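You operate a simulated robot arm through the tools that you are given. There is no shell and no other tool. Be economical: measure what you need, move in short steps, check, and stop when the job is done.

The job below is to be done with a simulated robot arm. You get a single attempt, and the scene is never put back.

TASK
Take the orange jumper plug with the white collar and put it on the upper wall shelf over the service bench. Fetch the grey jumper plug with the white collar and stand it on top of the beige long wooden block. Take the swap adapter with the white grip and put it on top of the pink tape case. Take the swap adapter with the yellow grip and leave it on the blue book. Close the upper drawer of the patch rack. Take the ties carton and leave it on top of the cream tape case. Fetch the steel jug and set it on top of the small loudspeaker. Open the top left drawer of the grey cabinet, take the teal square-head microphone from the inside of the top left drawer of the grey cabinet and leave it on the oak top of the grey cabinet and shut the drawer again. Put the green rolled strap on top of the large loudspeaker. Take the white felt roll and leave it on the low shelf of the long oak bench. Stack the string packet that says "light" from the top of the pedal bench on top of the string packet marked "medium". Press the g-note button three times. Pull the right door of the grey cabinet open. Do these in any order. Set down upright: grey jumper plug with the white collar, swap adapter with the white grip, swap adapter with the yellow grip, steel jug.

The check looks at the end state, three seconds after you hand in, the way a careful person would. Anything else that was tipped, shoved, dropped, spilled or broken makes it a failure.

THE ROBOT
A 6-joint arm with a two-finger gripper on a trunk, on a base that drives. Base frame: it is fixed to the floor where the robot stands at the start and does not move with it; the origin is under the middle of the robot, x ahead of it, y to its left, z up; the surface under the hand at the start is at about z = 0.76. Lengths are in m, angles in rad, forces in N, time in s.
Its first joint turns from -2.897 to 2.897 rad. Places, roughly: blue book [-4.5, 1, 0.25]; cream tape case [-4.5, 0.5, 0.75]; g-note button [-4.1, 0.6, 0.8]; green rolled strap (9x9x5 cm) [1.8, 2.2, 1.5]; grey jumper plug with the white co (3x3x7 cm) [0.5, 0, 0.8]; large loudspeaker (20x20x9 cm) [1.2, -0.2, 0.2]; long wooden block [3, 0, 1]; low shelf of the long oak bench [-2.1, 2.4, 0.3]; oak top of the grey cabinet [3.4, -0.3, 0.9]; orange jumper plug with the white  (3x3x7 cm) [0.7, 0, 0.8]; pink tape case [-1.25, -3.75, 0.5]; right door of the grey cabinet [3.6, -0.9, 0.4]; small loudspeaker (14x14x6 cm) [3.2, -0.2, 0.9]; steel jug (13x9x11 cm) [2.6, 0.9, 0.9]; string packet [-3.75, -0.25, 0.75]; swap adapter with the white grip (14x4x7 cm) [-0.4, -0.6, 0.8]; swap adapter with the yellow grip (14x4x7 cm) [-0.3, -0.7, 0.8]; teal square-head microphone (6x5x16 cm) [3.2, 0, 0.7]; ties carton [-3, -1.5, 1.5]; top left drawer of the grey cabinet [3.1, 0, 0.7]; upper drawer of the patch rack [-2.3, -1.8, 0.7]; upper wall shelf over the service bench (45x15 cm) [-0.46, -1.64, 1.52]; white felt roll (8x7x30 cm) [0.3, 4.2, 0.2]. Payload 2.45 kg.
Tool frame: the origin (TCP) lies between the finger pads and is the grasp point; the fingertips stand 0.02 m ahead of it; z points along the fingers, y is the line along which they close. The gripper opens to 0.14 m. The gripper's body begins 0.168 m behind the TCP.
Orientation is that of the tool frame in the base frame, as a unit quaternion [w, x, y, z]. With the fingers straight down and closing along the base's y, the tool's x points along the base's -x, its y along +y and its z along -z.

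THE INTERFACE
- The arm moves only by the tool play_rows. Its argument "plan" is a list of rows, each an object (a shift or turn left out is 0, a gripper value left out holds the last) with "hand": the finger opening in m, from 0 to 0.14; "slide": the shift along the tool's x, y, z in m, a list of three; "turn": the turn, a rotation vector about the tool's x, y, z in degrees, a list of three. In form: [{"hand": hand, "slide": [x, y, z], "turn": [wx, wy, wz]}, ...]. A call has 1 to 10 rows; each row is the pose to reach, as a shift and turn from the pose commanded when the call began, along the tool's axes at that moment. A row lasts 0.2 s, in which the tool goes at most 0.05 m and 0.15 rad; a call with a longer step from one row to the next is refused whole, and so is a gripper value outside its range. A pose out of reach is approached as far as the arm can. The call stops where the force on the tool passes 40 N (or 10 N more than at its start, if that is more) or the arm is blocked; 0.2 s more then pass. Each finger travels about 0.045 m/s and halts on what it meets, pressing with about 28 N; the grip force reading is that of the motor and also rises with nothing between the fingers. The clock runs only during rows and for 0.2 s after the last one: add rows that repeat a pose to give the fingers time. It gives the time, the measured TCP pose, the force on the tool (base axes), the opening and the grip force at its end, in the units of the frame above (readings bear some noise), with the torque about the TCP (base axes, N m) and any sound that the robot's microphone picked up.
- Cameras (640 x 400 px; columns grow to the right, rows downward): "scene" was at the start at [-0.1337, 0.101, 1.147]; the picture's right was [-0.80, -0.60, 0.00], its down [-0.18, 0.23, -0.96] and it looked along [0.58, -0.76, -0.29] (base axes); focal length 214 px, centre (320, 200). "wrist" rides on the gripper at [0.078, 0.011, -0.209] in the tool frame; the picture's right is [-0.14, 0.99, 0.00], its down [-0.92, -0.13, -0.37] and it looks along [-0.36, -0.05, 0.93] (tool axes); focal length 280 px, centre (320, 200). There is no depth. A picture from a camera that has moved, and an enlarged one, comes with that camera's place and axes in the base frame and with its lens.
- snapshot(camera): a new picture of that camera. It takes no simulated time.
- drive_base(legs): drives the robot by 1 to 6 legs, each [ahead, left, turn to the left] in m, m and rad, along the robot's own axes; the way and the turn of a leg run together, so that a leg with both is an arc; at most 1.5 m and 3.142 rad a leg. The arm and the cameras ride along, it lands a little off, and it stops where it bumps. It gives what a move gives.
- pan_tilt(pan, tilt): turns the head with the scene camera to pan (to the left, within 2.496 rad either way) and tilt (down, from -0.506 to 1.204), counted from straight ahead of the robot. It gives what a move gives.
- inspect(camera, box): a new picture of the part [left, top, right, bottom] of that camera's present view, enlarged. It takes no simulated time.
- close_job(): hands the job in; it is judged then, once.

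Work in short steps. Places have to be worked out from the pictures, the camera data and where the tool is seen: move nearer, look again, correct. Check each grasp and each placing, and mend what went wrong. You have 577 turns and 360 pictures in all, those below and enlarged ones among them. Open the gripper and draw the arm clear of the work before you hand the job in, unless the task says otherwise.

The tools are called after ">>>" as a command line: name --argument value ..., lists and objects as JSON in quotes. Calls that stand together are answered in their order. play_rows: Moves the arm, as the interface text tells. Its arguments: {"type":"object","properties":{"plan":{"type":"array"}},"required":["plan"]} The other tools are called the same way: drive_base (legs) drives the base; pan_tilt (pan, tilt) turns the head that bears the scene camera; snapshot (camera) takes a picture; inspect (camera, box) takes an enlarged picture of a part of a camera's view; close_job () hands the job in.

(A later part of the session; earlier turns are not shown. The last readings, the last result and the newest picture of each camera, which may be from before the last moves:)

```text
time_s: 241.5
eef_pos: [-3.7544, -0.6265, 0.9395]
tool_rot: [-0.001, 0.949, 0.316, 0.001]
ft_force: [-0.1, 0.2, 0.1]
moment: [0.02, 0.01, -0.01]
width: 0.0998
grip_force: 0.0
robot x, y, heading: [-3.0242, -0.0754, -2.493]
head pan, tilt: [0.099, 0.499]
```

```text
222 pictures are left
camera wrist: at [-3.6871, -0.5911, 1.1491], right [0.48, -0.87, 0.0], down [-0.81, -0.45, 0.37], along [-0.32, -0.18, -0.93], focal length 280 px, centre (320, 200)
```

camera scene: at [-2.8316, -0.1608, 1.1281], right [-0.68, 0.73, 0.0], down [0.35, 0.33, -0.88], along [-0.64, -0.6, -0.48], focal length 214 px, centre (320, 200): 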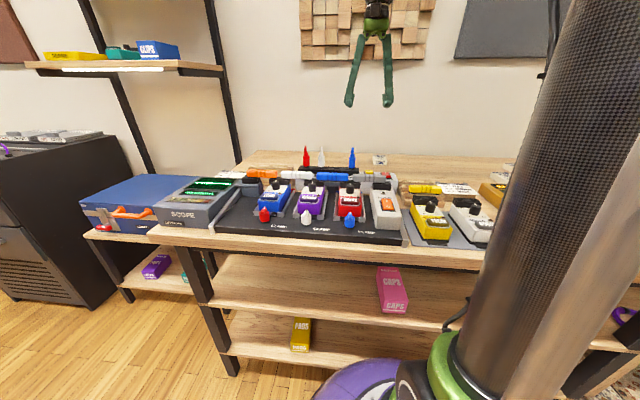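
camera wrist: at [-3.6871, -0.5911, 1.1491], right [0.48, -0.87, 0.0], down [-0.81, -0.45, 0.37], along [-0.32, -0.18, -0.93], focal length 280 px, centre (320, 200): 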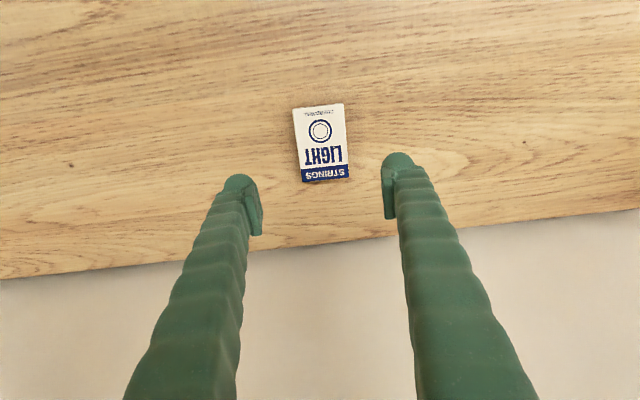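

Well aligned. Descend to just above the bench.

>>> play_rows --plan '[{"slide": [0.007, 0.004, 0.04], "hand": 0.09}, {"slide": [0.007, 0.004, 0.08]}, {"slide": [0.007, 0.004, 0.115]}, {"slide": [0.007, 0.004, 0.135]}]'

>>> snapshot --camera "wrist"

>>> inspect --camera "scene" --box '[330, 100, 430, 180]'

```text
time_s: 242.4
eef_pos: [-3.7466, -0.6258, 0.8167]
tool_rot: [0.0, 0.949, 0.317, 0.0]
ft_force: [3.9, 2.0, 21.6]
moment: [0.14, 0.03, 0.03]
width: 0.0901
grip_force: 0.1
robot x, y, heading: [-3.0221, -0.0734, -2.494]
head pan, tilt: [0.099, 0.499]
stopped in row 4: the force on the tool passed its limit at 73 N (the readings are from after the stop); the commanded pose is now the measured one
```

```text
221 pictures are left
camera wrist: at [-3.6781, -0.5885, 1.0259], right [0.48, -0.87, 0.0], down [-0.81, -0.45, 0.37], along [-0.32, -0.18, -0.93], focal length 280 px, centre (320, 200)
```

wrist: 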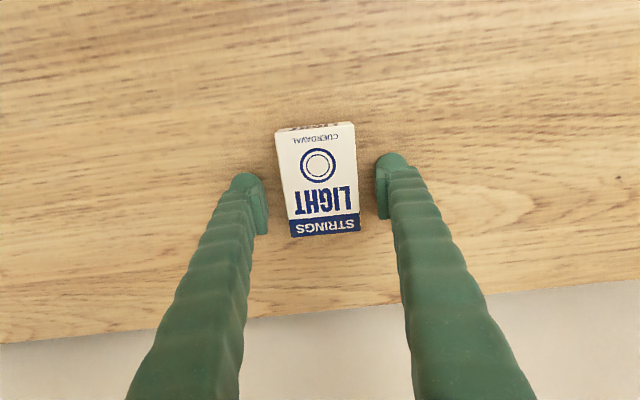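

```text
5.00 times, centred on (380, 140) of scene
camera zoom: at [-2.8311, -0.1606, 1.1281], right [-0.68, 0.73, 0.0], down [0.35, 0.33, -0.88], along [-0.64, -0.6, -0.48], focal length 1072 px, centre (20, 500)
```

zoom: 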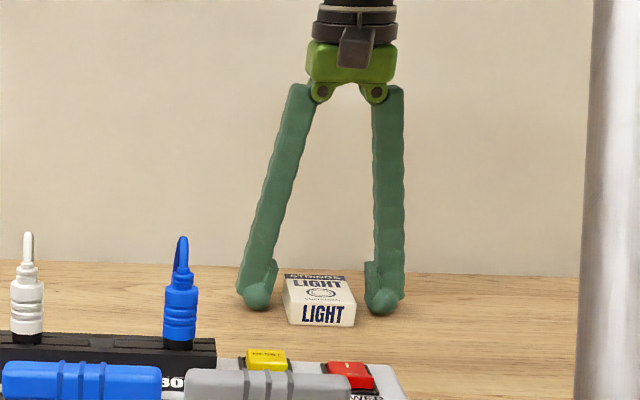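

Fingertips touched the bench (top z≈0.79). Raise 4 mm, centre, and grip.

>>> play_rows --plan '[{"slide": [0.005, 0, -0.004]}, {"slide": [0.01, 0, -0.004]}, {"slide": [0.01, 0, -0.004], "hand": 0.0}, {"slide": [0.01, 0, -0.004], "hand": 0.0}, {"slide": [0.01, 0, -0.004], "hand": 0.0}]'

>>> play_rows --plan '[{"slide": [0, 0, -0.02]}, {"slide": [0, 0, -0.06]}, {"slide": [0, 0, -0.1]}, {"slide": [0.04, 0, -0.13]}, {"slide": [0.08, 0, -0.16]}, {"slide": [0.12, 0, -0.19]}, {"slide": [0.16, 0, -0.21]}]'

>>> snapshot --camera "wrist"

```text
time_s: 243.6
eef_pos: [-3.7411, -0.6202, 0.8192]
tool_rot: [0.001, 0.949, 0.316, 0.0]
ft_force: [-0.4, 0.6, 0.1]
moment: [0.02, -0.01, 0.01]
width: 0.0569
grip_force: 28.2
robot x, y, heading: [-3.0217, -0.0718, -2.494]
head pan, tilt: [0.099, 0.499]
```

```text
time_s: 245.2
eef_pos: [-3.6148, -0.5221, 1.0295]
tool_rot: [0.0, 0.949, 0.316, 0.0]
ft_force: [-1.4, -0.4, -1.5]
moment: [0.05, -0.14, -0.01]
width: 0.0569
grip_force: 27.8
robot x, y, heading: [-3.0223, -0.0786, -2.493]
head pan, tilt: [0.099, 0.499]
```

```text
219 pictures are left
camera wrist: at [-3.5463, -0.486, 1.2377], right [0.48, -0.87, 0.0], down [-0.81, -0.45, 0.37], along [-0.32, -0.18, -0.93], focal length 280 px, centre (320, 200)
```

wrist: 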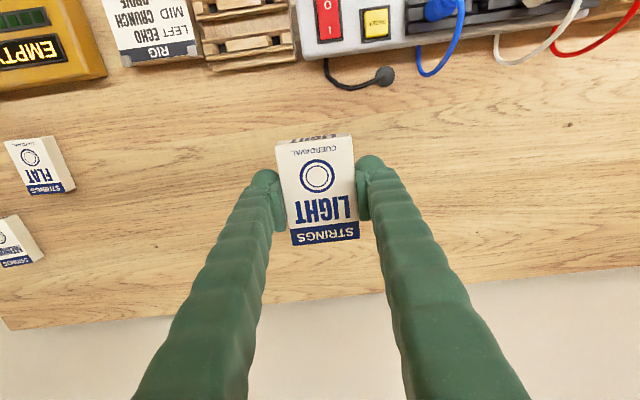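

Packet LIGHT is held. I move right to bring it to MEDIUM, at about (-4.0,-0.15).

>>> drive_base --legs '[[-0.03, 0, 0], [0, -0.53, 0]]'

>>> snapshot --camera "wrist"

```text
time_s: 248.7
eef_pos: [-3.9072, -0.0943, 1.029]
tool_rot: [0.001, 0.946, 0.323, 0.001]
ft_force: [-0.1, 0.2, -1.7]
moment: [0.01, -0.01, 0.02]
width: 0.0568
grip_force: 27.7
robot x, y, heading: [-3.321, 0.3638, -2.479]
head pan, tilt: [0.099, 0.499]
```

```text
218 pictures are left
camera wrist: at [-3.8396, -0.0557, 1.2376], right [0.5, -0.87, 0.0], down [-0.81, -0.46, 0.37], along [-0.32, -0.18, -0.93], focal length 280 px, centre (320, 200)
```

wrist: 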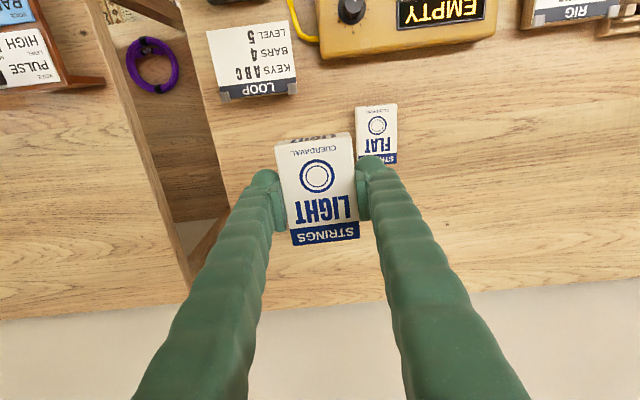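

>>> pan_tilt --pan 0.0 --tilt 0.5

>>> inspect --camera "scene" --box '[290, 90, 450, 210]'

```text
time_s: 249.4
eef_pos: [-3.9069, -0.0939, 1.0296]
tool_rot: [0.0, 0.946, 0.324, 0.0]
ft_force: [0.3, -0.2, -0.6]
moment: [-0.01, 0.01, -0.03]
width: 0.0569
grip_force: 28.1
robot x, y, heading: [-3.321, 0.3661, -2.473]
head pan, tilt: [0.0, 0.499]
```

```text
3.33 times, centred on (370, 150) of scene
camera zoom: at [-3.1357, 0.2856, 1.1282], right [-0.62, 0.79, 0.0], down [0.38, 0.29, -0.88], along [-0.69, -0.54, -0.48], focal length 715 px, centre (153, 367)
```

zoom: 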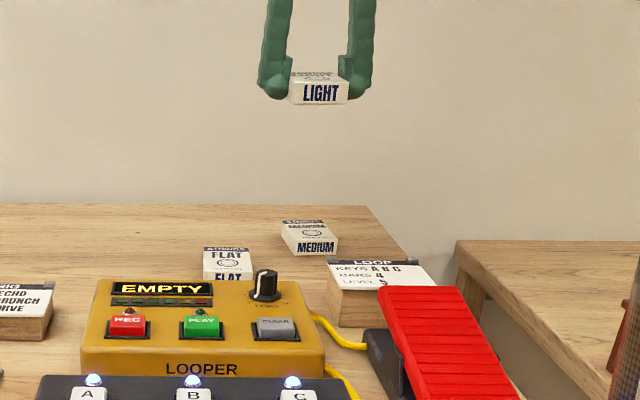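

>>> play_rows --plan '[{"slide": [0.04, 0, 0]}, {"slide": [0.08, 0, 0]}, {"slide": [0.11, 0.0, 0]}, {"slide": [0.11, 0.0, 0]}]'

>>> inspect --camera "wrist" --box '[200, 100, 440, 350]'

```text
time_s: 250.4
eef_pos: [-3.8206, -0.0253, 1.0297]
tool_rot: [0.0, 0.946, 0.323, 0.0]
ft_force: [0.0, -1.0, -1.0]
moment: [0.01, -0.04, 0.01]
width: 0.0569
grip_force: 27.6
robot x, y, heading: [-3.3217, 0.3608, -2.482]
head pan, tilt: [0.0, 0.499]
```

```text
1.60 times, centred on (320, 225) of wrist
camera zoom: at [-3.7532, 0.012, 1.2391], right [0.5, -0.87, 0.0], down [-0.81, -0.46, 0.37], along [-0.32, -0.18, -0.93], focal length 449 px, centre (320, 160)
```

zoom: 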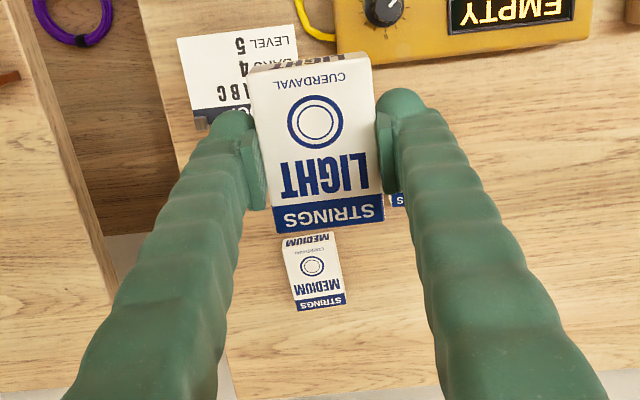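

MEDIUM's centre is (-4.025,-0.136) and is aligned with my packet. I move above it and lower.

>>> play_rows --plan '[{"slide": [-0.04, -0.01, 0]}, {"slide": [-0.08, -0.02, 0.0]}, {"slide": [-0.12, -0.03, 0.0]}, {"slide": [-0.16, -0.035, 0.0]}, {"slide": [-0.2, -0.0377, 0.0]}, {"slide": [-0.2327, -0.0377, 0.02]}, {"slide": [-0.2327, -0.0377, 0.06]}, {"slide": [-0.2327, -0.0377, 0.1]}, {"slide": [-0.2327, -0.0377, 0.14]}, {"slide": [-0.2327, -0.0377, 0.155]}]'

>>> inspect --camera "wrist" --box '[200, 100, 440, 350]'

>>> inspect --camera "scene" --box '[330, 120, 410, 180]'

```text
time_s: 252.6
eef_pos: [-4.0266, -0.1386, 0.8731]
tool_rot: [-0.001, 0.946, 0.324, 0.0]
ft_force: [0.7, 0.3, -0.3]
moment: [0.01, -0.01, 0.01]
width: 0.0566
grip_force: 28.4
robot x, y, heading: [-3.3202, 0.3634, -2.479]
head pan, tilt: [0.0, 0.499]
```

```text
1.60 times, centred on (320, 225) of wrist
camera zoom: at [-3.9586, -0.1008, 1.0817], right [0.5, -0.87, 0.0], down [-0.81, -0.46, 0.37], along [-0.32, -0.18, -0.93], focal length 449 px, centre (320, 160)
```

zoom: 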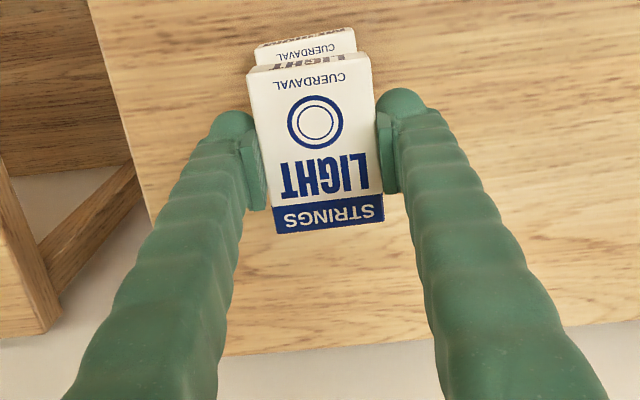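

```text
6.67 times, centred on (370, 150) of scene
camera zoom: at [-3.1357, 0.2856, 1.1282], right [-0.62, 0.79, 0.0], down [0.38, 0.29, -0.88], along [-0.69, -0.54, -0.48], focal length 1430 px, centre (-13, 533)
```

zoom: 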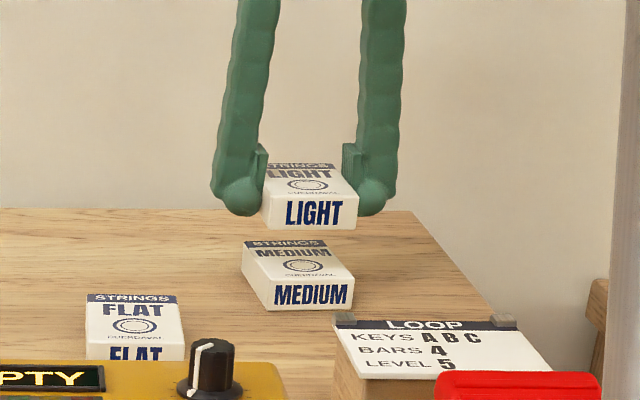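

>>> play_rows --plan '[{"slide": [0.004, -0.002, 0.012]}, {"slide": [0.004, -0.002, 0.02]}, {"slide": [0.004, -0.002, 0.024]}, {"slide": [0.004, -0.002, 0.028]}, {"slide": [0.004, -0.002, 0.031]}, {"slide": [0.004, -0.002, 0.034]}, {"slide": [0.004, -0.002, 0.037]}]'

>>> inspect --camera "scene" --box '[330, 120, 410, 180]'

```text
time_s: 254.2
eef_pos: [-4.0248, -0.1345, 0.8381]
tool_rot: [0.0, 0.946, 0.323, 0.0]
ft_force: [0.3, -0.4, 34.4]
moment: [-0.21, -0.15, 0.02]
width: 0.057
grip_force: 28.2
robot x, y, heading: [-3.321, 0.359, -2.476]
head pan, tilt: [0.0, 0.499]
```

```text
6.67 times, centred on (370, 150) of scene
camera zoom: at [-3.1347, 0.2863, 1.128], right [-0.62, 0.79, 0.0], down [0.38, 0.29, -0.88], along [-0.69, -0.54, -0.48], focal length 1430 px, centre (-13, 533)
```

zoom: 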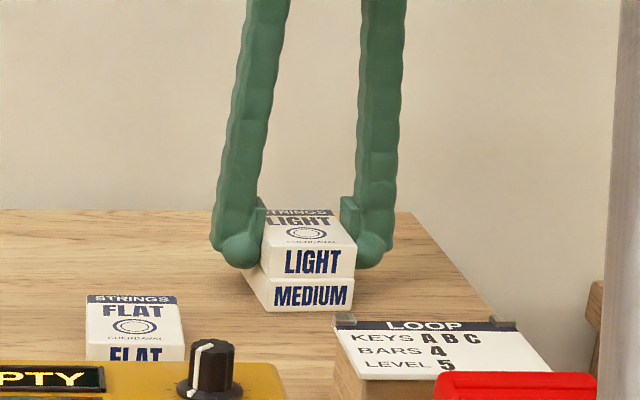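

Stacked squarely. Ease, open, and rise.

>>> play_rows --plan '[{"slide": [0, 0, -0.001]}, {"slide": [0, 0, -0.001], "hand": 0.08}, {"slide": [0, 0, -0.001], "hand": 0.08}, {"slide": [0, 0, -0.03], "hand": 0.08}, {"slide": [0, 0, -0.07]}, {"slide": [0, 0, -0.11]}, {"slide": [0.0, 0, -0.16]}, {"slide": [0.03, 0, -0.19]}, {"slide": [0.07, 0, -0.21]}, {"slide": [0.11, 0, -0.23]}]'

>>> inspect --camera "scene" --box '[300, 110, 420, 200]'

```text
time_s: 256.4
eef_pos: [-3.9378, -0.0677, 1.0696]
tool_rot: [0.0, 0.946, 0.323, 0.0]
ft_force: [-0.3, -0.5, -0.6]
moment: [0.05, -0.14, 0.02]
width: 0.0796
grip_force: 0.0
robot x, y, heading: [-3.323, 0.3607, -2.478]
head pan, tilt: [0.0, 0.499]
```

```text
4.44 times, centred on (360, 155) of scene
camera zoom: at [-3.1361, 0.2854, 1.1282], right [-0.62, 0.79, 0.0], down [0.38, 0.29, -0.88], along [-0.69, -0.54, -0.48], focal length 953 px, centre (142, 400)
```

zoom: 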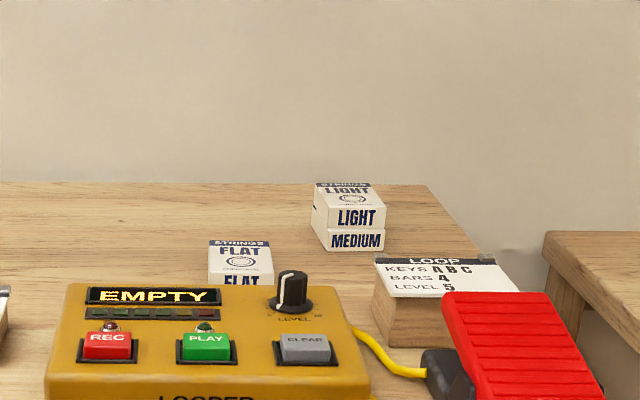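

Both packets stacked. Now the swap adapters: I back off, retract the arm, and drive to the front of the puzzle bench.

>>> drive_base --legs '[[-0.9, 0, 0]]'

>>> play_rows --plan '[{"slide": [0.045, 0, 0]}, {"slide": [0.09, 0, 0]}, {"slide": [0.135, 0, 0]}, {"slide": [0.18, 0, 0]}, {"slide": [0.22, 0, -0.01]}, {"slide": [0.26, 0, -0.02]}, {"slide": [0.3, 0, -0.03]}, {"slide": [0.34, 0, -0.04]}, {"slide": [0.37, 0, -0.05]}]'

>>> drive_base --legs '[[0, 1.4, 0], [0, 0.5, 0], [0, 0, 1.551], [0, 0.75, 0]]'

>>> pan_tilt --pan 0.1 --tilt 0.5

>>> snapshot --camera "scene"

```text
time_s: 261.1
eef_pos: [-3.2311, 0.478, 1.0692]
tool_rot: [0.0, 0.943, 0.331, 0.0]
ft_force: [0.2, -0.2, 0.5]
moment: [-0.02, -0.01, -0.01]
width: 0.0799
grip_force: 0.1
robot x, y, heading: [-2.6232, 0.9205, -2.468]
head pan, tilt: [0.0, 0.499]
```

```text
time_s: 263.1
eef_pos: [-2.9418, 0.7078, 1.1176]
tool_rot: [0.0, 0.944, 0.331, 0.0]
ft_force: [0.4, -0.2, 0.0]
moment: [0.03, -0.02, 0.0]
width: 0.0798
grip_force: 0.0
robot x, y, heading: [-2.6243, 0.9147, -2.463]
head pan, tilt: [0.0, 0.499]
```

```text
time_s: 280.1
eef_pos: [-0.6227, -0.3955, 1.1179]
tool_rot: [0.0, 0.435, 0.9, 0.0]
ft_force: [-0.3, 0.5, -0.2]
moment: [-0.01, 0.03, 0.02]
width: 0.0801
grip_force: 0.0
robot x, y, heading: [-0.8295, -0.0757, -0.894]
head pan, tilt: [0.0, 0.499]
```

```text
time_s: 280.8
eef_pos: [-0.6235, -0.3958, 1.1184]
tool_rot: [0.0, 0.435, 0.9, 0.0]
ft_force: [0.7, -0.3, -0.4]
moment: [-0.02, -0.01, -0.01]
width: 0.0797
grip_force: 0.1
robot x, y, heading: [-0.8303, -0.0787, -0.895]
head pan, tilt: [0.099, 0.499]
```

```text
211 pictures are left
camera scene: at [-0.7481, 0.118, 1.1281], right [-0.72, -0.7, 0.0], down [-0.33, 0.34, -0.88], along [0.61, -0.63, -0.48], focal length 214 px, centre (320, 200)
```

scene: 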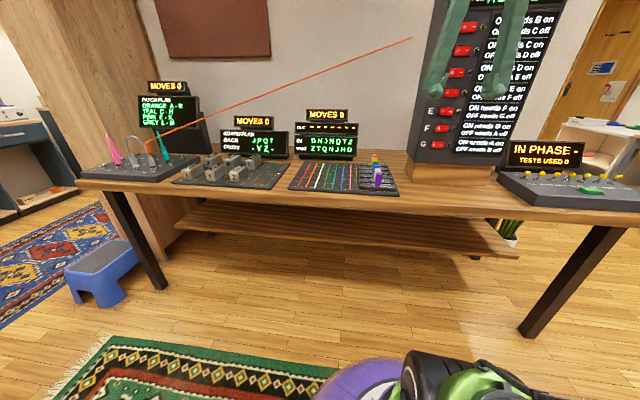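

>>> drive_base --legs '[[0.28, 0.05, -0.03]]'

>>> snapshot --camera "wrist"

>>> inspect --camera "scene" --box '[280, 120, 440, 260]'

```text
time_s: 282.8
eef_pos: [-0.4163, -0.5936, 1.118]
tool_rot: [-0.001, 0.447, 0.894, -0.001]
ft_force: [0.4, -0.2, 0.5]
moment: [0.06, 0.02, 0.0]
width: 0.0798
grip_force: 0.0
robot x, y, heading: [-0.613, -0.2695, -0.925]
head pan, tilt: [0.099, 0.499]
```

```text
210 pictures are left
camera wrist: at [-0.4554, -0.5259, 1.3277], right [0.87, 0.49, 0.0], down [0.45, -0.81, 0.37], along [0.18, -0.32, -0.93], focal length 280 px, centre (320, 200)
```

wrist: 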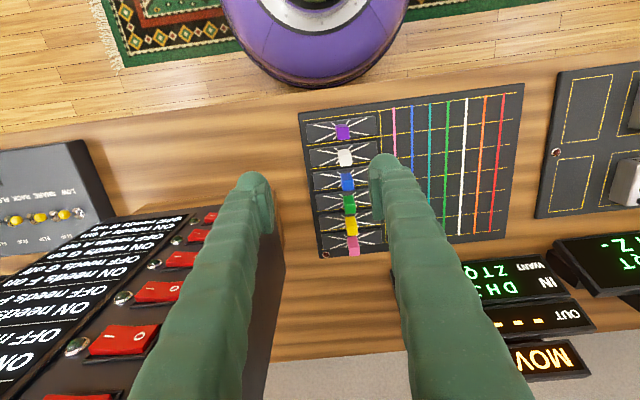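

```text
2.86 times, centred on (360, 190) of scene
camera zoom: at [-0.5284, -0.077, 1.1281], right [-0.73, -0.68, 0.0], down [-0.33, 0.35, -0.88], along [0.6, -0.64, -0.48], focal length 613 px, centre (206, 229)
```

zoom: 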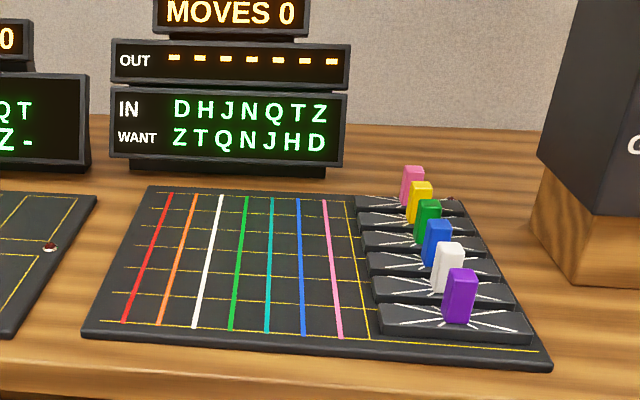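

The adapters are slabs with coloured grips, the white grip at about (-0.36,-0.602). I move above it with fingers closing along the slab.

>>> play_rows --plan '[{"slide": [-0.02, 0.02, 0.03], "hand": 0.06}, {"slide": [-0.04, 0.04, 0.07]}, {"slide": [-0.04, 0.04, 0.11]}, {"slide": [-0.04, 0.04, 0.15]}, {"slide": [-0.04, 0.04, 0.18]}]'

>>> snapshot --camera "wrist"

>>> inspect --camera "scene" --box '[340, 120, 460, 230]'

```text
time_s: 284.0
eef_pos: [-0.3612, -0.6002, 0.9394]
tool_rot: [0.0, 0.446, 0.895, 0.0]
ft_force: [0.0, 0.5, -0.5]
moment: [0.0, -0.01, 0.01]
width: 0.0603
grip_force: 0.1
robot x, y, heading: [-0.6106, -0.2657, -0.924]
head pan, tilt: [0.099, 0.499]
```

```text
208 pictures are left
camera wrist: at [-0.4004, -0.5326, 1.1479], right [0.87, 0.49, 0.0], down [0.45, -0.81, 0.37], along [0.18, -0.32, -0.93], focal length 280 px, centre (320, 200)
```

wrist: 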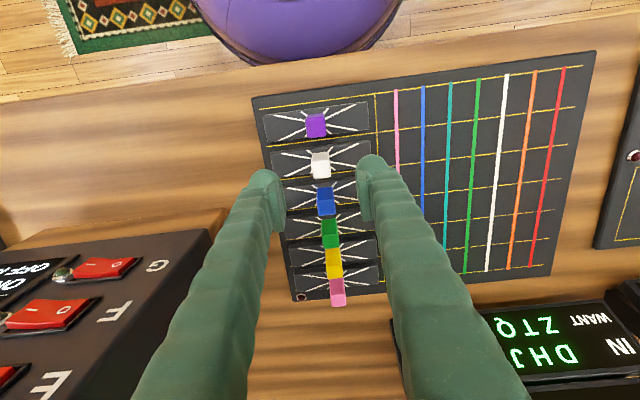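

```text
3.64 times, centred on (400, 175) of scene
camera zoom: at [-0.5284, -0.077, 1.1281], right [-0.73, -0.68, 0.0], down [-0.33, 0.35, -0.88], along [0.6, -0.64, -0.48], focal length 780 px, centre (29, 291)
```

zoom: 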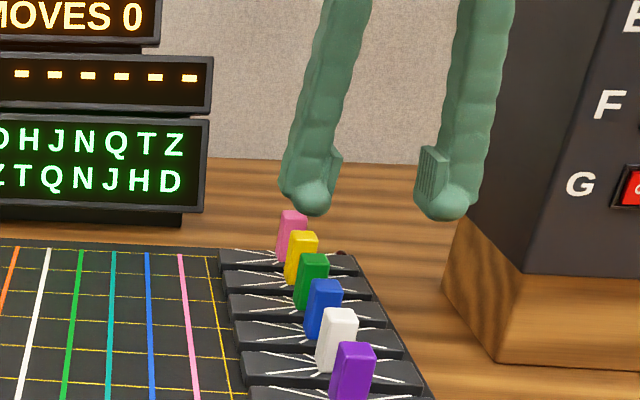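

White grip is exactly under the TCP. Descend and grip.

>>> play_rows --plan '[{"slide": [0, 0, 0.04]}, {"slide": [0, 0, 0.08]}, {"slide": [0, 0, 0.105]}, {"slide": [0, 0, 0.115]}, {"slide": [0, 0, 0.115], "hand": 0.0}, {"slide": [0, 0, 0.115], "hand": 0.0}, {"slide": [0, 0, 0.115], "hand": 0.0}, {"slide": [0, 0, 0.115], "hand": 0.0}]'

>>> inspect --camera "scene" --box '[340, 120, 460, 230]'

```text
time_s: 285.8
eef_pos: [-0.3598, -0.6003, 0.8255]
tool_rot: [0.0, 0.446, 0.895, 0.0]
ft_force: [-0.7, 1.0, -0.5]
moment: [0.0, -0.03, 0.01]
width: 0.0209
grip_force: 28.2
robot x, y, heading: [-0.6163, -0.2681, -0.919]
head pan, tilt: [0.099, 0.499]
```

```text
3.64 times, centred on (400, 175) of scene
camera zoom: at [-0.5283, -0.077, 1.1281], right [-0.73, -0.68, 0.0], down [-0.33, 0.35, -0.88], along [0.6, -0.64, -0.48], focal length 780 px, centre (29, 291)
```

zoom: 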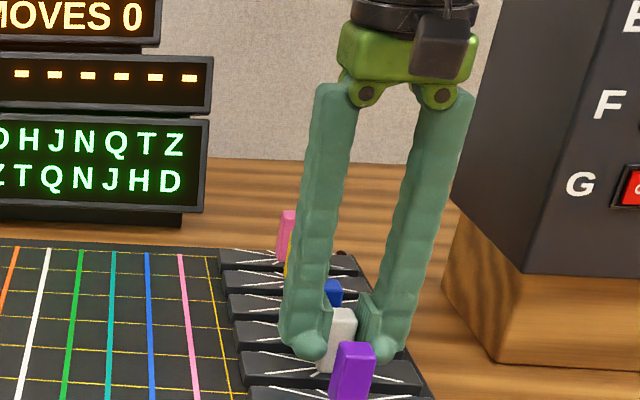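

Gripped at 0.021. Lift and check.

>>> play_rows --plan '[{"slide": [0, 0, -0.02]}, {"slide": [0, 0, -0.05]}, {"slide": [0, 0, -0.09]}, {"slide": [0, 0, -0.13]}, {"slide": [0, 0, -0.17]}, {"slide": [0.0, 0, -0.21]}]'

>>> snapshot --camera "wrist"

>>> snapshot --camera "scene"

```text
time_s: 287.2
eef_pos: [-0.3598, -0.6016, 1.0348]
tool_rot: [0.0, 0.447, 0.895, -0.001]
ft_force: [0.9, 0.3, -1.0]
moment: [-0.02, 0.01, 0.03]
width: 0.0208
grip_force: 27.8
robot x, y, heading: [-0.6146, -0.2695, -0.919]
head pan, tilt: [0.099, 0.499]
```

```text
205 pictures are left
camera wrist: at [-0.399, -0.5336, 1.2431], right [0.87, 0.49, 0.0], down [0.45, -0.81, 0.37], along [0.18, -0.32, -0.93], focal length 280 px, centre (320, 200)
```

wrist: 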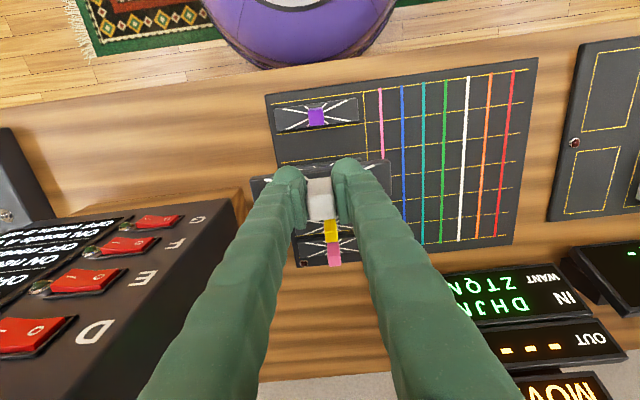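

```text
204 pictures are left
camera scene: at [-0.5284, -0.0769, 1.1281], right [-0.73, -0.68, 0.0], down [-0.33, 0.35, -0.88], along [0.6, -0.64, -0.48], focal length 214 px, centre (320, 200)
```

scene: 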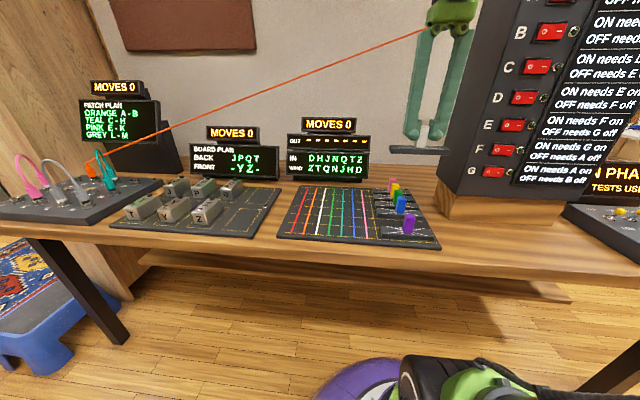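

I have the adapter. Since the pink case sits inside a low compartment, I need to hold the grip from the side: I set the adapter on the free bench spot to the right, then regrip it with a tilted hand.

>>> play_rows --plan '[{"slide": [0.0, -0.045, 0]}, {"slide": [0.0, -0.09, 0]}, {"slide": [0.005, -0.135, 0]}, {"slide": [0.01, -0.18, 0]}, {"slide": [0.01, -0.225, 0.0]}, {"slide": [0.01, -0.251, 0.03]}, {"slide": [0.01, -0.251, 0.07]}, {"slide": [0.01, -0.251, 0.11]}, {"slide": [0.01, -0.251, 0.15]}, {"slide": [0.01, -0.251, 0.18]}]'

>>> snapshot --camera "wrist"

>>> snapshot --camera "scene"

```text
time_s: 289.4
eef_pos: [-0.5671, -0.7461, 0.8519]
tool_rot: [0.0, 0.446, 0.895, 0.0]
ft_force: [1.4, -0.9, -0.9]
moment: [0.01, 0.0, 0.02]
width: 0.0207
grip_force: 28.8
robot x, y, heading: [-0.6176, -0.2667, -0.923]
head pan, tilt: [0.099, 0.499]
```

```text
203 pictures are left
camera wrist: at [-0.6067, -0.6777, 1.0615], right [0.87, 0.49, 0.0], down [0.45, -0.81, 0.37], along [0.18, -0.32, -0.93], focal length 280 px, centre (320, 200)
```

wrist: 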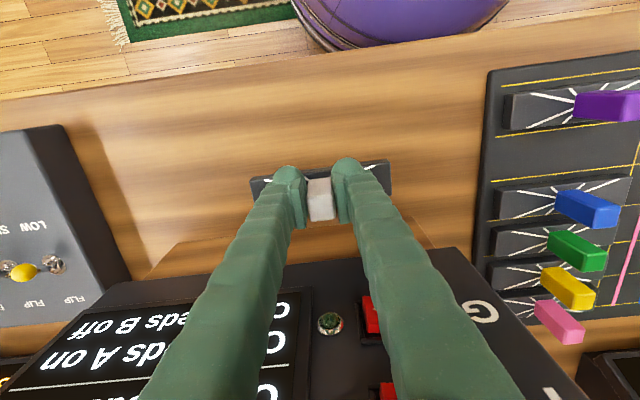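

```text
202 pictures are left
camera scene: at [-0.5, -0.0204, 1.1278], right [-0.11, -0.99, 0.0], down [-0.48, 0.05, -0.88], along [0.87, -0.1, -0.48], focal length 214 px, centre (320, 200)
```

scene: 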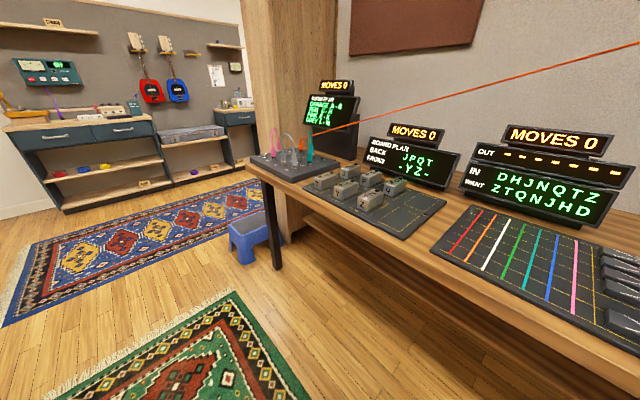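

>>> play_rows --plan '[{"slide": [0, 0, 0.012]}, {"slide": [0, 0, 0.022]}, {"slide": [0, 0, 0.027]}, {"slide": [0, 0, 0.031]}, {"slide": [0, 0, 0.035]}, {"slide": [0, 0, 0.039]}, {"slide": [0, 0, 0.043]}]'

```text
time_s: 291.0
eef_pos: [-0.5674, -0.7441, 0.8118]
tool_rot: [0.001, 0.447, 0.894, 0.0]
ft_force: [-2.5, 0.3, 25.9]
moment: [-0.08, -0.02, -0.03]
width: 0.0205
grip_force: 28.4
robot x, y, heading: [-0.6138, -0.2676, -0.922]
head pan, tilt: [0.099, 0.499]
```

Touching down. Release and rise, then re-orient.

>>> play_rows --plan '[{"slide": [0, 0, -0.001], "hand": 0.05}, {"slide": [0, 0, -0.001], "hand": 0.05}, {"slide": [0, 0, -0.001], "hand": 0.06}, {"slide": [0, 0, -0.03]}, {"slide": [0, 0, -0.07]}, {"slide": [0, 0, -0.11]}, {"slide": [0.03, 0, -0.15]}, {"slide": [0.07, 0, -0.17]}, {"slide": [0.11, 0, -0.18]}, {"slide": [0.15, 0, -0.19]}]'

>>> snapshot --camera "wrist"

```text
time_s: 292.3
eef_pos: [-0.5695, -0.758, 0.8911]
tool_rot: [-0.001, 0.447, 0.894, 0.001]
ft_force: [-28.3, 55.1, 26.7]
moment: [-13.23, -6.83, -0.34]
width: 0.0602
grip_force: 0.1
robot x, y, heading: [-0.616, -0.2672, -0.921]
head pan, tilt: [0.099, 0.499]
stopped in row 6: the force on the tool passed its limit at 177 N (the readings are from after the stop); the commanded pose is now the measured one
```

```text
201 pictures are left
camera wrist: at [-0.6084, -0.6906, 1.0997], right [0.88, 0.48, 0.0], down [0.45, -0.82, 0.37], along [0.18, -0.32, -0.93], focal length 280 px, centre (320, 200)
```

wrist: 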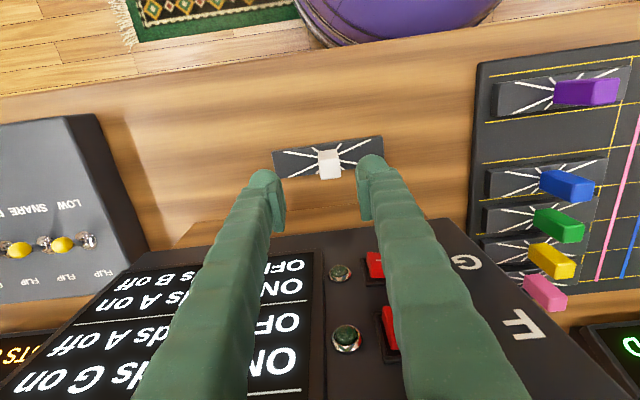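

The gripper body, 0.24 m above the TCP, is pressing against the tower. I back away from it immediately.

>>> play_rows --plan '[{"slide": [0.01, 0, 0]}, {"slide": [0.03, 0, 0]}, {"slide": [0.05, 0, -0.01]}]'

>>> pan_tilt --pan 0.1 --tilt 0.3

>>> snapshot --camera "scene"

>>> snapshot --camera "wrist"

```text
time_s: 293.3
eef_pos: [-0.5973, -0.7665, 0.9125]
tool_rot: [-0.003, 0.446, 0.895, 0.002]
ft_force: [-0.2, -1.0, 0.6]
moment: [-0.01, -0.01, 0.01]
width: 0.0602
grip_force: 0.1
robot x, y, heading: [-0.6161, -0.2653, -0.925]
head pan, tilt: [0.099, 0.499]
stopped in row 3: the arm was blocked; the commanded pose is now the measured one
```

```text
time_s: 294.0
eef_pos: [-0.5991, -0.7666, 0.9123]
tool_rot: [-0.002, 0.448, 0.894, 0.002]
ft_force: [0.5, -0.4, 0.0]
moment: [0.0, -0.01, -0.02]
width: 0.0603
grip_force: 0.1
robot x, y, heading: [-0.6153, -0.2685, -0.917]
head pan, tilt: [0.099, 0.3]
```

```text
200 pictures are left
camera scene: at [-0.4982, -0.0209, 1.1392], right [-0.12, -0.99, 0.0], down [-0.37, 0.04, -0.93], along [0.92, -0.11, -0.37], focal length 214 px, centre (320, 200)
```

scene: 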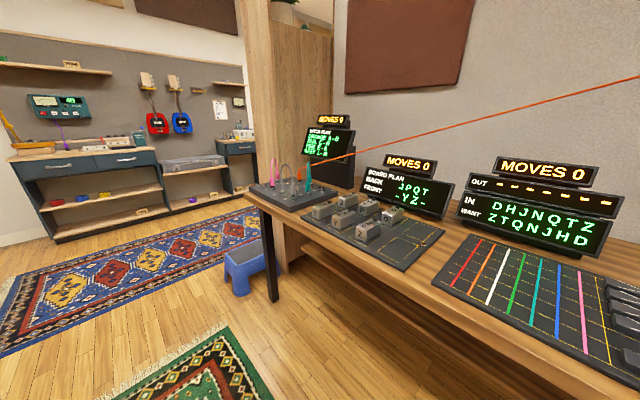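

```text
199 pictures are left
camera wrist: at [-0.6367, -0.6994, 1.1218], right [0.88, 0.48, 0.0], down [0.45, -0.82, 0.36], along [0.18, -0.32, -0.93], focal length 280 px, centre (320, 200)
```

wrist: 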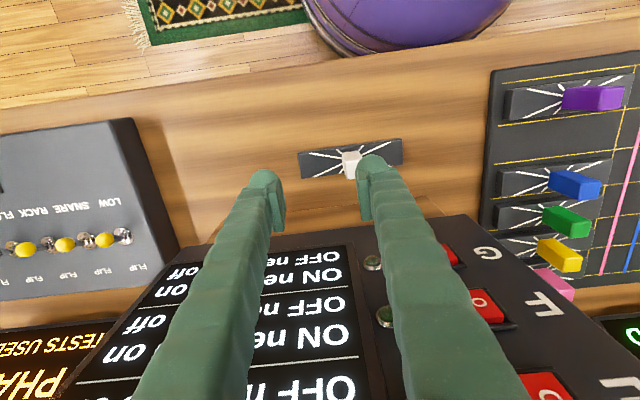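

The head mast is fighting the arm (its view is at pan 0.8 though commanded 0.1). I turn the head away to the left, and see if the tower moved.

>>> pan_tilt --pan 1.3 --tilt 0.3

>>> play_rows --plan '[{"slide": [0.01, 0, 0]}, {"slide": [0.02, 0, 0]}, {"slide": [0.03, 0, 0.0]}]'

>>> snapshot --camera "wrist"

```text
time_s: 295.4
eef_pos: [-0.5983, -0.7635, 0.9116]
tool_rot: [-0.002, 0.447, 0.894, 0.002]
ft_force: [-0.4, -0.6, 0.3]
moment: [-0.01, 0.02, 0.06]
width: 0.06
grip_force: 0.1
robot x, y, heading: [-0.618, -0.2696, -0.928]
head pan, tilt: [1.3, 0.3]
```

```text
time_s: 296.2
eef_pos: [-0.6183, -0.74, 0.9139]
tool_rot: [-0.002, 0.449, 0.894, 0.002]
ft_force: [0.1, 0.5, -0.8]
moment: [0.05, 0.01, 0.0]
width: 0.0601
grip_force: 0.0
robot x, y, heading: [-0.6146, -0.2676, -0.924]
head pan, tilt: [1.3, 0.3]
```

```text
198 pictures are left
camera wrist: at [-0.6547, -0.6735, 1.1227], right [0.88, 0.48, 0.0], down [0.45, -0.82, 0.36], along [0.18, -0.32, -0.93], focal length 280 px, centre (320, 200)
```

wrist: 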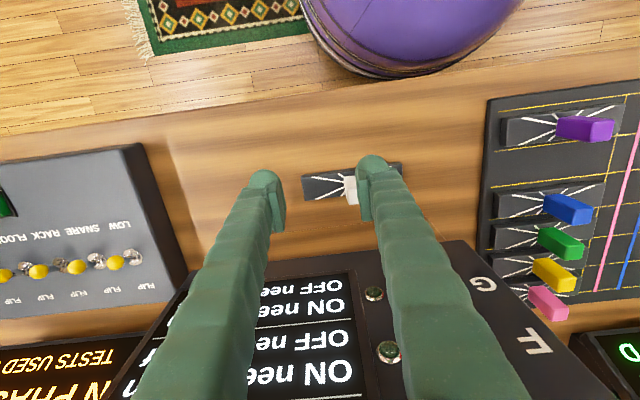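

Free again. I raise and retract the hand, then check the tower's position from the head camera.

>>> play_rows --plan '[{"slide": [0.02, 0, -0.04]}, {"slide": [0.03, 0.03, -0.08]}, {"slide": [0.04, 0.06, -0.12]}, {"slide": [0.05, 0.1, -0.15]}, {"slide": [0.05, 0.14, -0.17]}, {"slide": [0.05, 0.18, -0.19]}]'

>>> pan_tilt --pan 0.5 --tilt 0.5

>>> snapshot --camera "scene"

>>> snapshot --camera "wrist"

```text
refused: row 2 steps farther than a row can; nothing moved
```

```text
time_s: 297.3
eef_pos: [-0.6177, -0.7415, 0.9136]
tool_rot: [-0.002, 0.448, 0.894, 0.002]
ft_force: [0.1, 0.1, -0.9]
moment: [-0.02, 0.01, 0.02]
width: 0.0606
grip_force: 0.0
robot x, y, heading: [-0.6115, -0.2715, -0.927]
head pan, tilt: [0.499, 0.499]
```

```text
197 pictures are left
camera scene: at [-0.5044, 0.0217, 1.131], right [0.34, -0.94, 0.0], down [-0.42, -0.15, -0.89], along [0.84, 0.31, -0.45], focal length 214 px, centre (320, 200)
```

scene: 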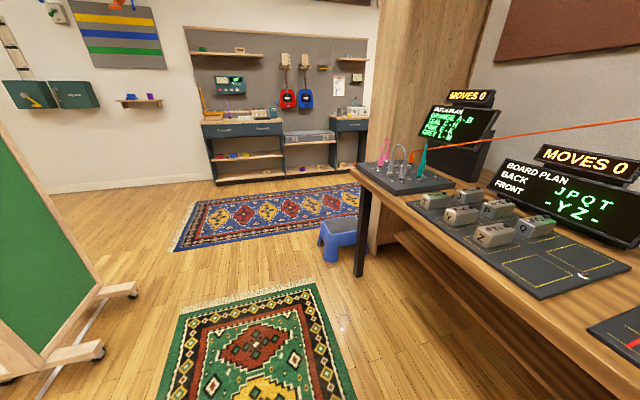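

```text
196 pictures are left
camera wrist: at [-0.6546, -0.6744, 1.1229], right [0.88, 0.48, 0.0], down [0.45, -0.82, 0.36], along [0.18, -0.32, -0.93], focal length 280 px, centre (320, 200)
```

wrist: 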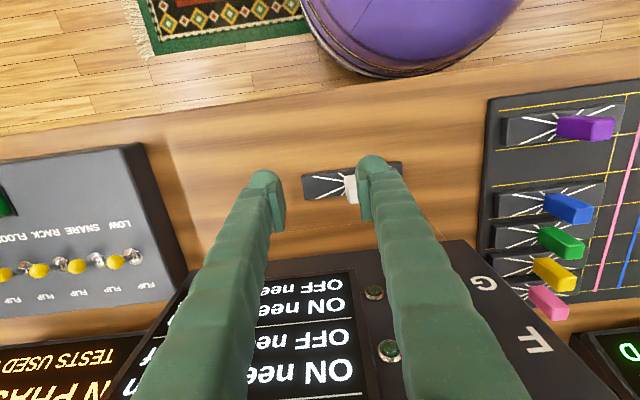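

>>> pan_tilt --pan 1.5 --tilt 0.4

>>> play_rows --plan '[{"slide": [0.02, 0, -0.03]}, {"slide": [0.03, 0.02, -0.07]}, {"slide": [0.04, 0.04, -0.11]}, {"slide": [0.05, 0.07, -0.14]}, {"slide": [0.05, 0.11, -0.16]}, {"slide": [0.05, 0.15, -0.18]}, {"slide": [0.05, 0.19, -0.19]}]'

>>> snapshot --camera "wrist"

```text
time_s: 298.6
eef_pos: [-0.6159, -0.7397, 0.9132]
tool_rot: [-0.002, 0.448, 0.894, 0.002]
ft_force: [0.1, 0.5, -0.9]
moment: [-0.03, 0.02, 0.0]
width: 0.06
grip_force: 0.1
robot x, y, heading: [-0.6198, -0.2667, -0.926]
head pan, tilt: [1.499, 0.4]
```

```text
time_s: 300.2
eef_pos: [-0.4925, -0.5844, 1.1012]
tool_rot: [-0.002, 0.447, 0.894, 0.002]
ft_force: [1.2, -0.2, 0.5]
moment: [0.03, 0.01, 0.03]
width: 0.06
grip_force: 0.1
robot x, y, heading: [-0.614, -0.2666, -0.924]
head pan, tilt: [1.499, 0.4]
```

```text
195 pictures are left
camera wrist: at [-0.5309, -0.5179, 1.3106], right [0.88, 0.48, 0.0], down [0.45, -0.82, 0.36], along [0.18, -0.32, -0.93], focal length 280 px, centre (320, 200)
```

wrist: 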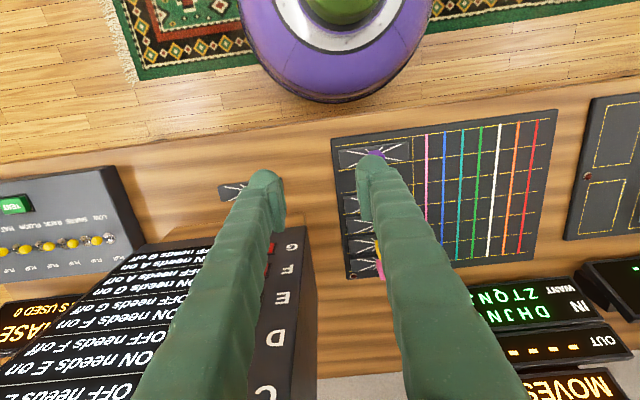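

>>> pan_tilt --pan 0.1 --tilt 0.5

>>> snapshot --camera "scene"

```text
time_s: 301.7
eef_pos: [-0.492, -0.5851, 1.1012]
tool_rot: [-0.001, 0.448, 0.894, 0.002]
ft_force: [-0.3, 0.1, -0.2]
moment: [0.04, 0.03, 0.0]
width: 0.06
grip_force: 0.2
robot x, y, heading: [-0.6158, -0.2615, -0.923]
head pan, tilt: [0.099, 0.499]
```

```text
194 pictures are left
camera scene: at [-0.501, -0.0293, 1.1302], right [-0.21, -0.98, 0.0], down [-0.45, 0.1, -0.89], along [0.87, -0.19, -0.46], focal length 214 px, centre (320, 200)
```

scene: 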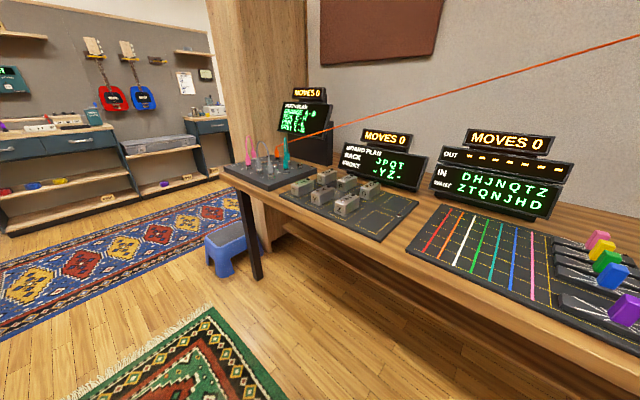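

>>> pan_tilt --pan 0.9 --tilt 0.5

>>> play_rows --plan '[{"slide": [-0.03, 0.03, -0.01]}, {"slide": [-0.052, 0.056, -0.017]}, {"slide": [-0.052, 0.09, -0.017]}, {"slide": [-0.052, 0.12, -0.017]}]'

>>> pan_tilt --pan 0.1 --tilt 0.5

>>> snapshot --camera "scene"

```text
time_s: 302.9
eef_pos: [-0.4946, -0.5859, 1.1013]
tool_rot: [-0.002, 0.449, 0.894, 0.002]
ft_force: [0.8, 0.1, 0.4]
moment: [-0.02, 0.01, -0.03]
width: 0.06
grip_force: 0.1
robot x, y, heading: [-0.6167, -0.2661, -0.926]
head pan, tilt: [0.901, 0.499]
```

```text
time_s: 303.9
eef_pos: [-0.3682, -0.5571, 1.1184]
tool_rot: [-0.001, 0.449, 0.894, 0.002]
ft_force: [0.4, 0.2, -0.3]
moment: [0.0, 0.02, 0.02]
width: 0.0602
grip_force: 0.0
robot x, y, heading: [-0.6164, -0.268, -0.926]
head pan, tilt: [0.901, 0.499]
```

```text
time_s: 305.0
eef_pos: [-0.3682, -0.5581, 1.1194]
tool_rot: [-0.002, 0.447, 0.894, 0.002]
ft_force: [-0.5, -0.2, 0.2]
moment: [0.0, -0.01, -0.01]
width: 0.0603
grip_force: 0.1
robot x, y, heading: [-0.6144, -0.2695, -0.928]
head pan, tilt: [0.099, 0.499]
```

```text
193 pictures are left
camera scene: at [-0.5285, -0.0765, 1.1281], right [-0.73, -0.68, 0.0], down [-0.33, 0.35, -0.88], along [0.6, -0.64, -0.48], focal length 214 px, centre (320, 200)
```

scene: 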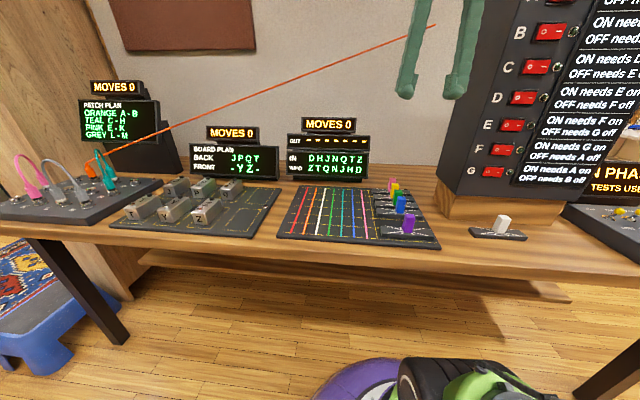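

The tower hasn't moved (identical view). Now I re-park so the adapter is straight ahead, for a tilted side grip.

>>> drive_base --legs '[[-0.15, 0, 0], [0, -0.25, 0]]'

>>> pan_tilt --pan 0.5 --tilt 0.5

>>> snapshot --camera "wrist"

>>> snapshot --camera "scene"

```text
time_s: 307.8
eef_pos: [-0.6577, -0.586, 1.1191]
tool_rot: [-0.002, 0.448, 0.894, 0.002]
ft_force: [0.1, 1.0, 0.4]
moment: [-0.02, 0.01, -0.02]
width: 0.06
grip_force: 0.0
robot x, y, heading: [-0.9047, -0.2947, -0.924]
head pan, tilt: [0.099, 0.499]
```

```text
time_s: 308.6
eef_pos: [-0.6586, -0.5856, 1.1191]
tool_rot: [-0.001, 0.448, 0.894, 0.002]
ft_force: [-0.4, -0.8, 0.5]
moment: [0.01, -0.05, 0.03]
width: 0.0602
grip_force: 0.0
robot x, y, heading: [-0.9062, -0.2953, -0.923]
head pan, tilt: [0.499, 0.499]
```

```text
192 pictures are left
camera wrist: at [-0.6965, -0.5184, 1.3282], right [0.88, 0.48, 0.0], down [0.45, -0.82, 0.36], along [0.18, -0.32, -0.93], focal length 280 px, centre (320, 200)
```

wrist: 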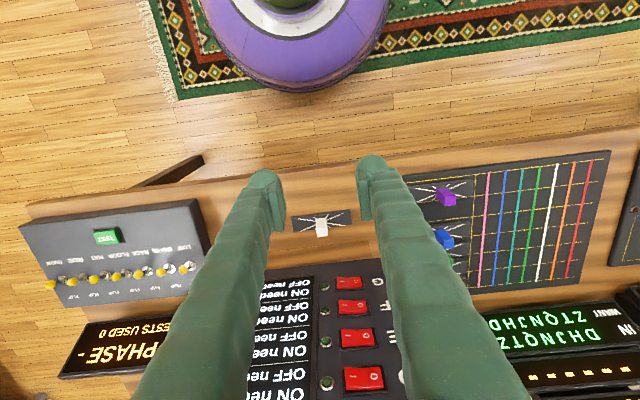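

```text
191 pictures are left
camera scene: at [-0.798, -0.0757, 1.1281], right [-0.41, -0.91, 0.0], down [-0.44, 0.2, -0.88], along [0.8, -0.36, -0.48], focal length 214 px, centre (320, 200)
```

scene: 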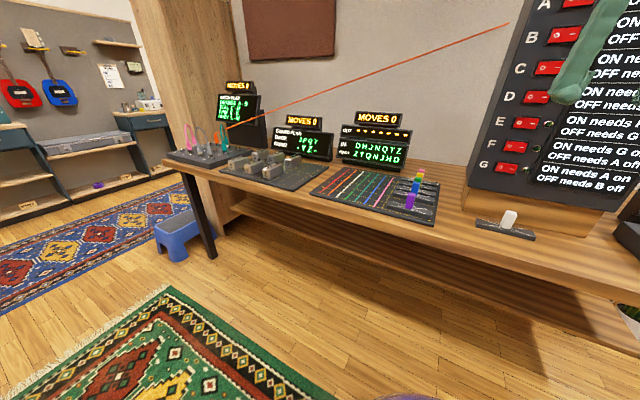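

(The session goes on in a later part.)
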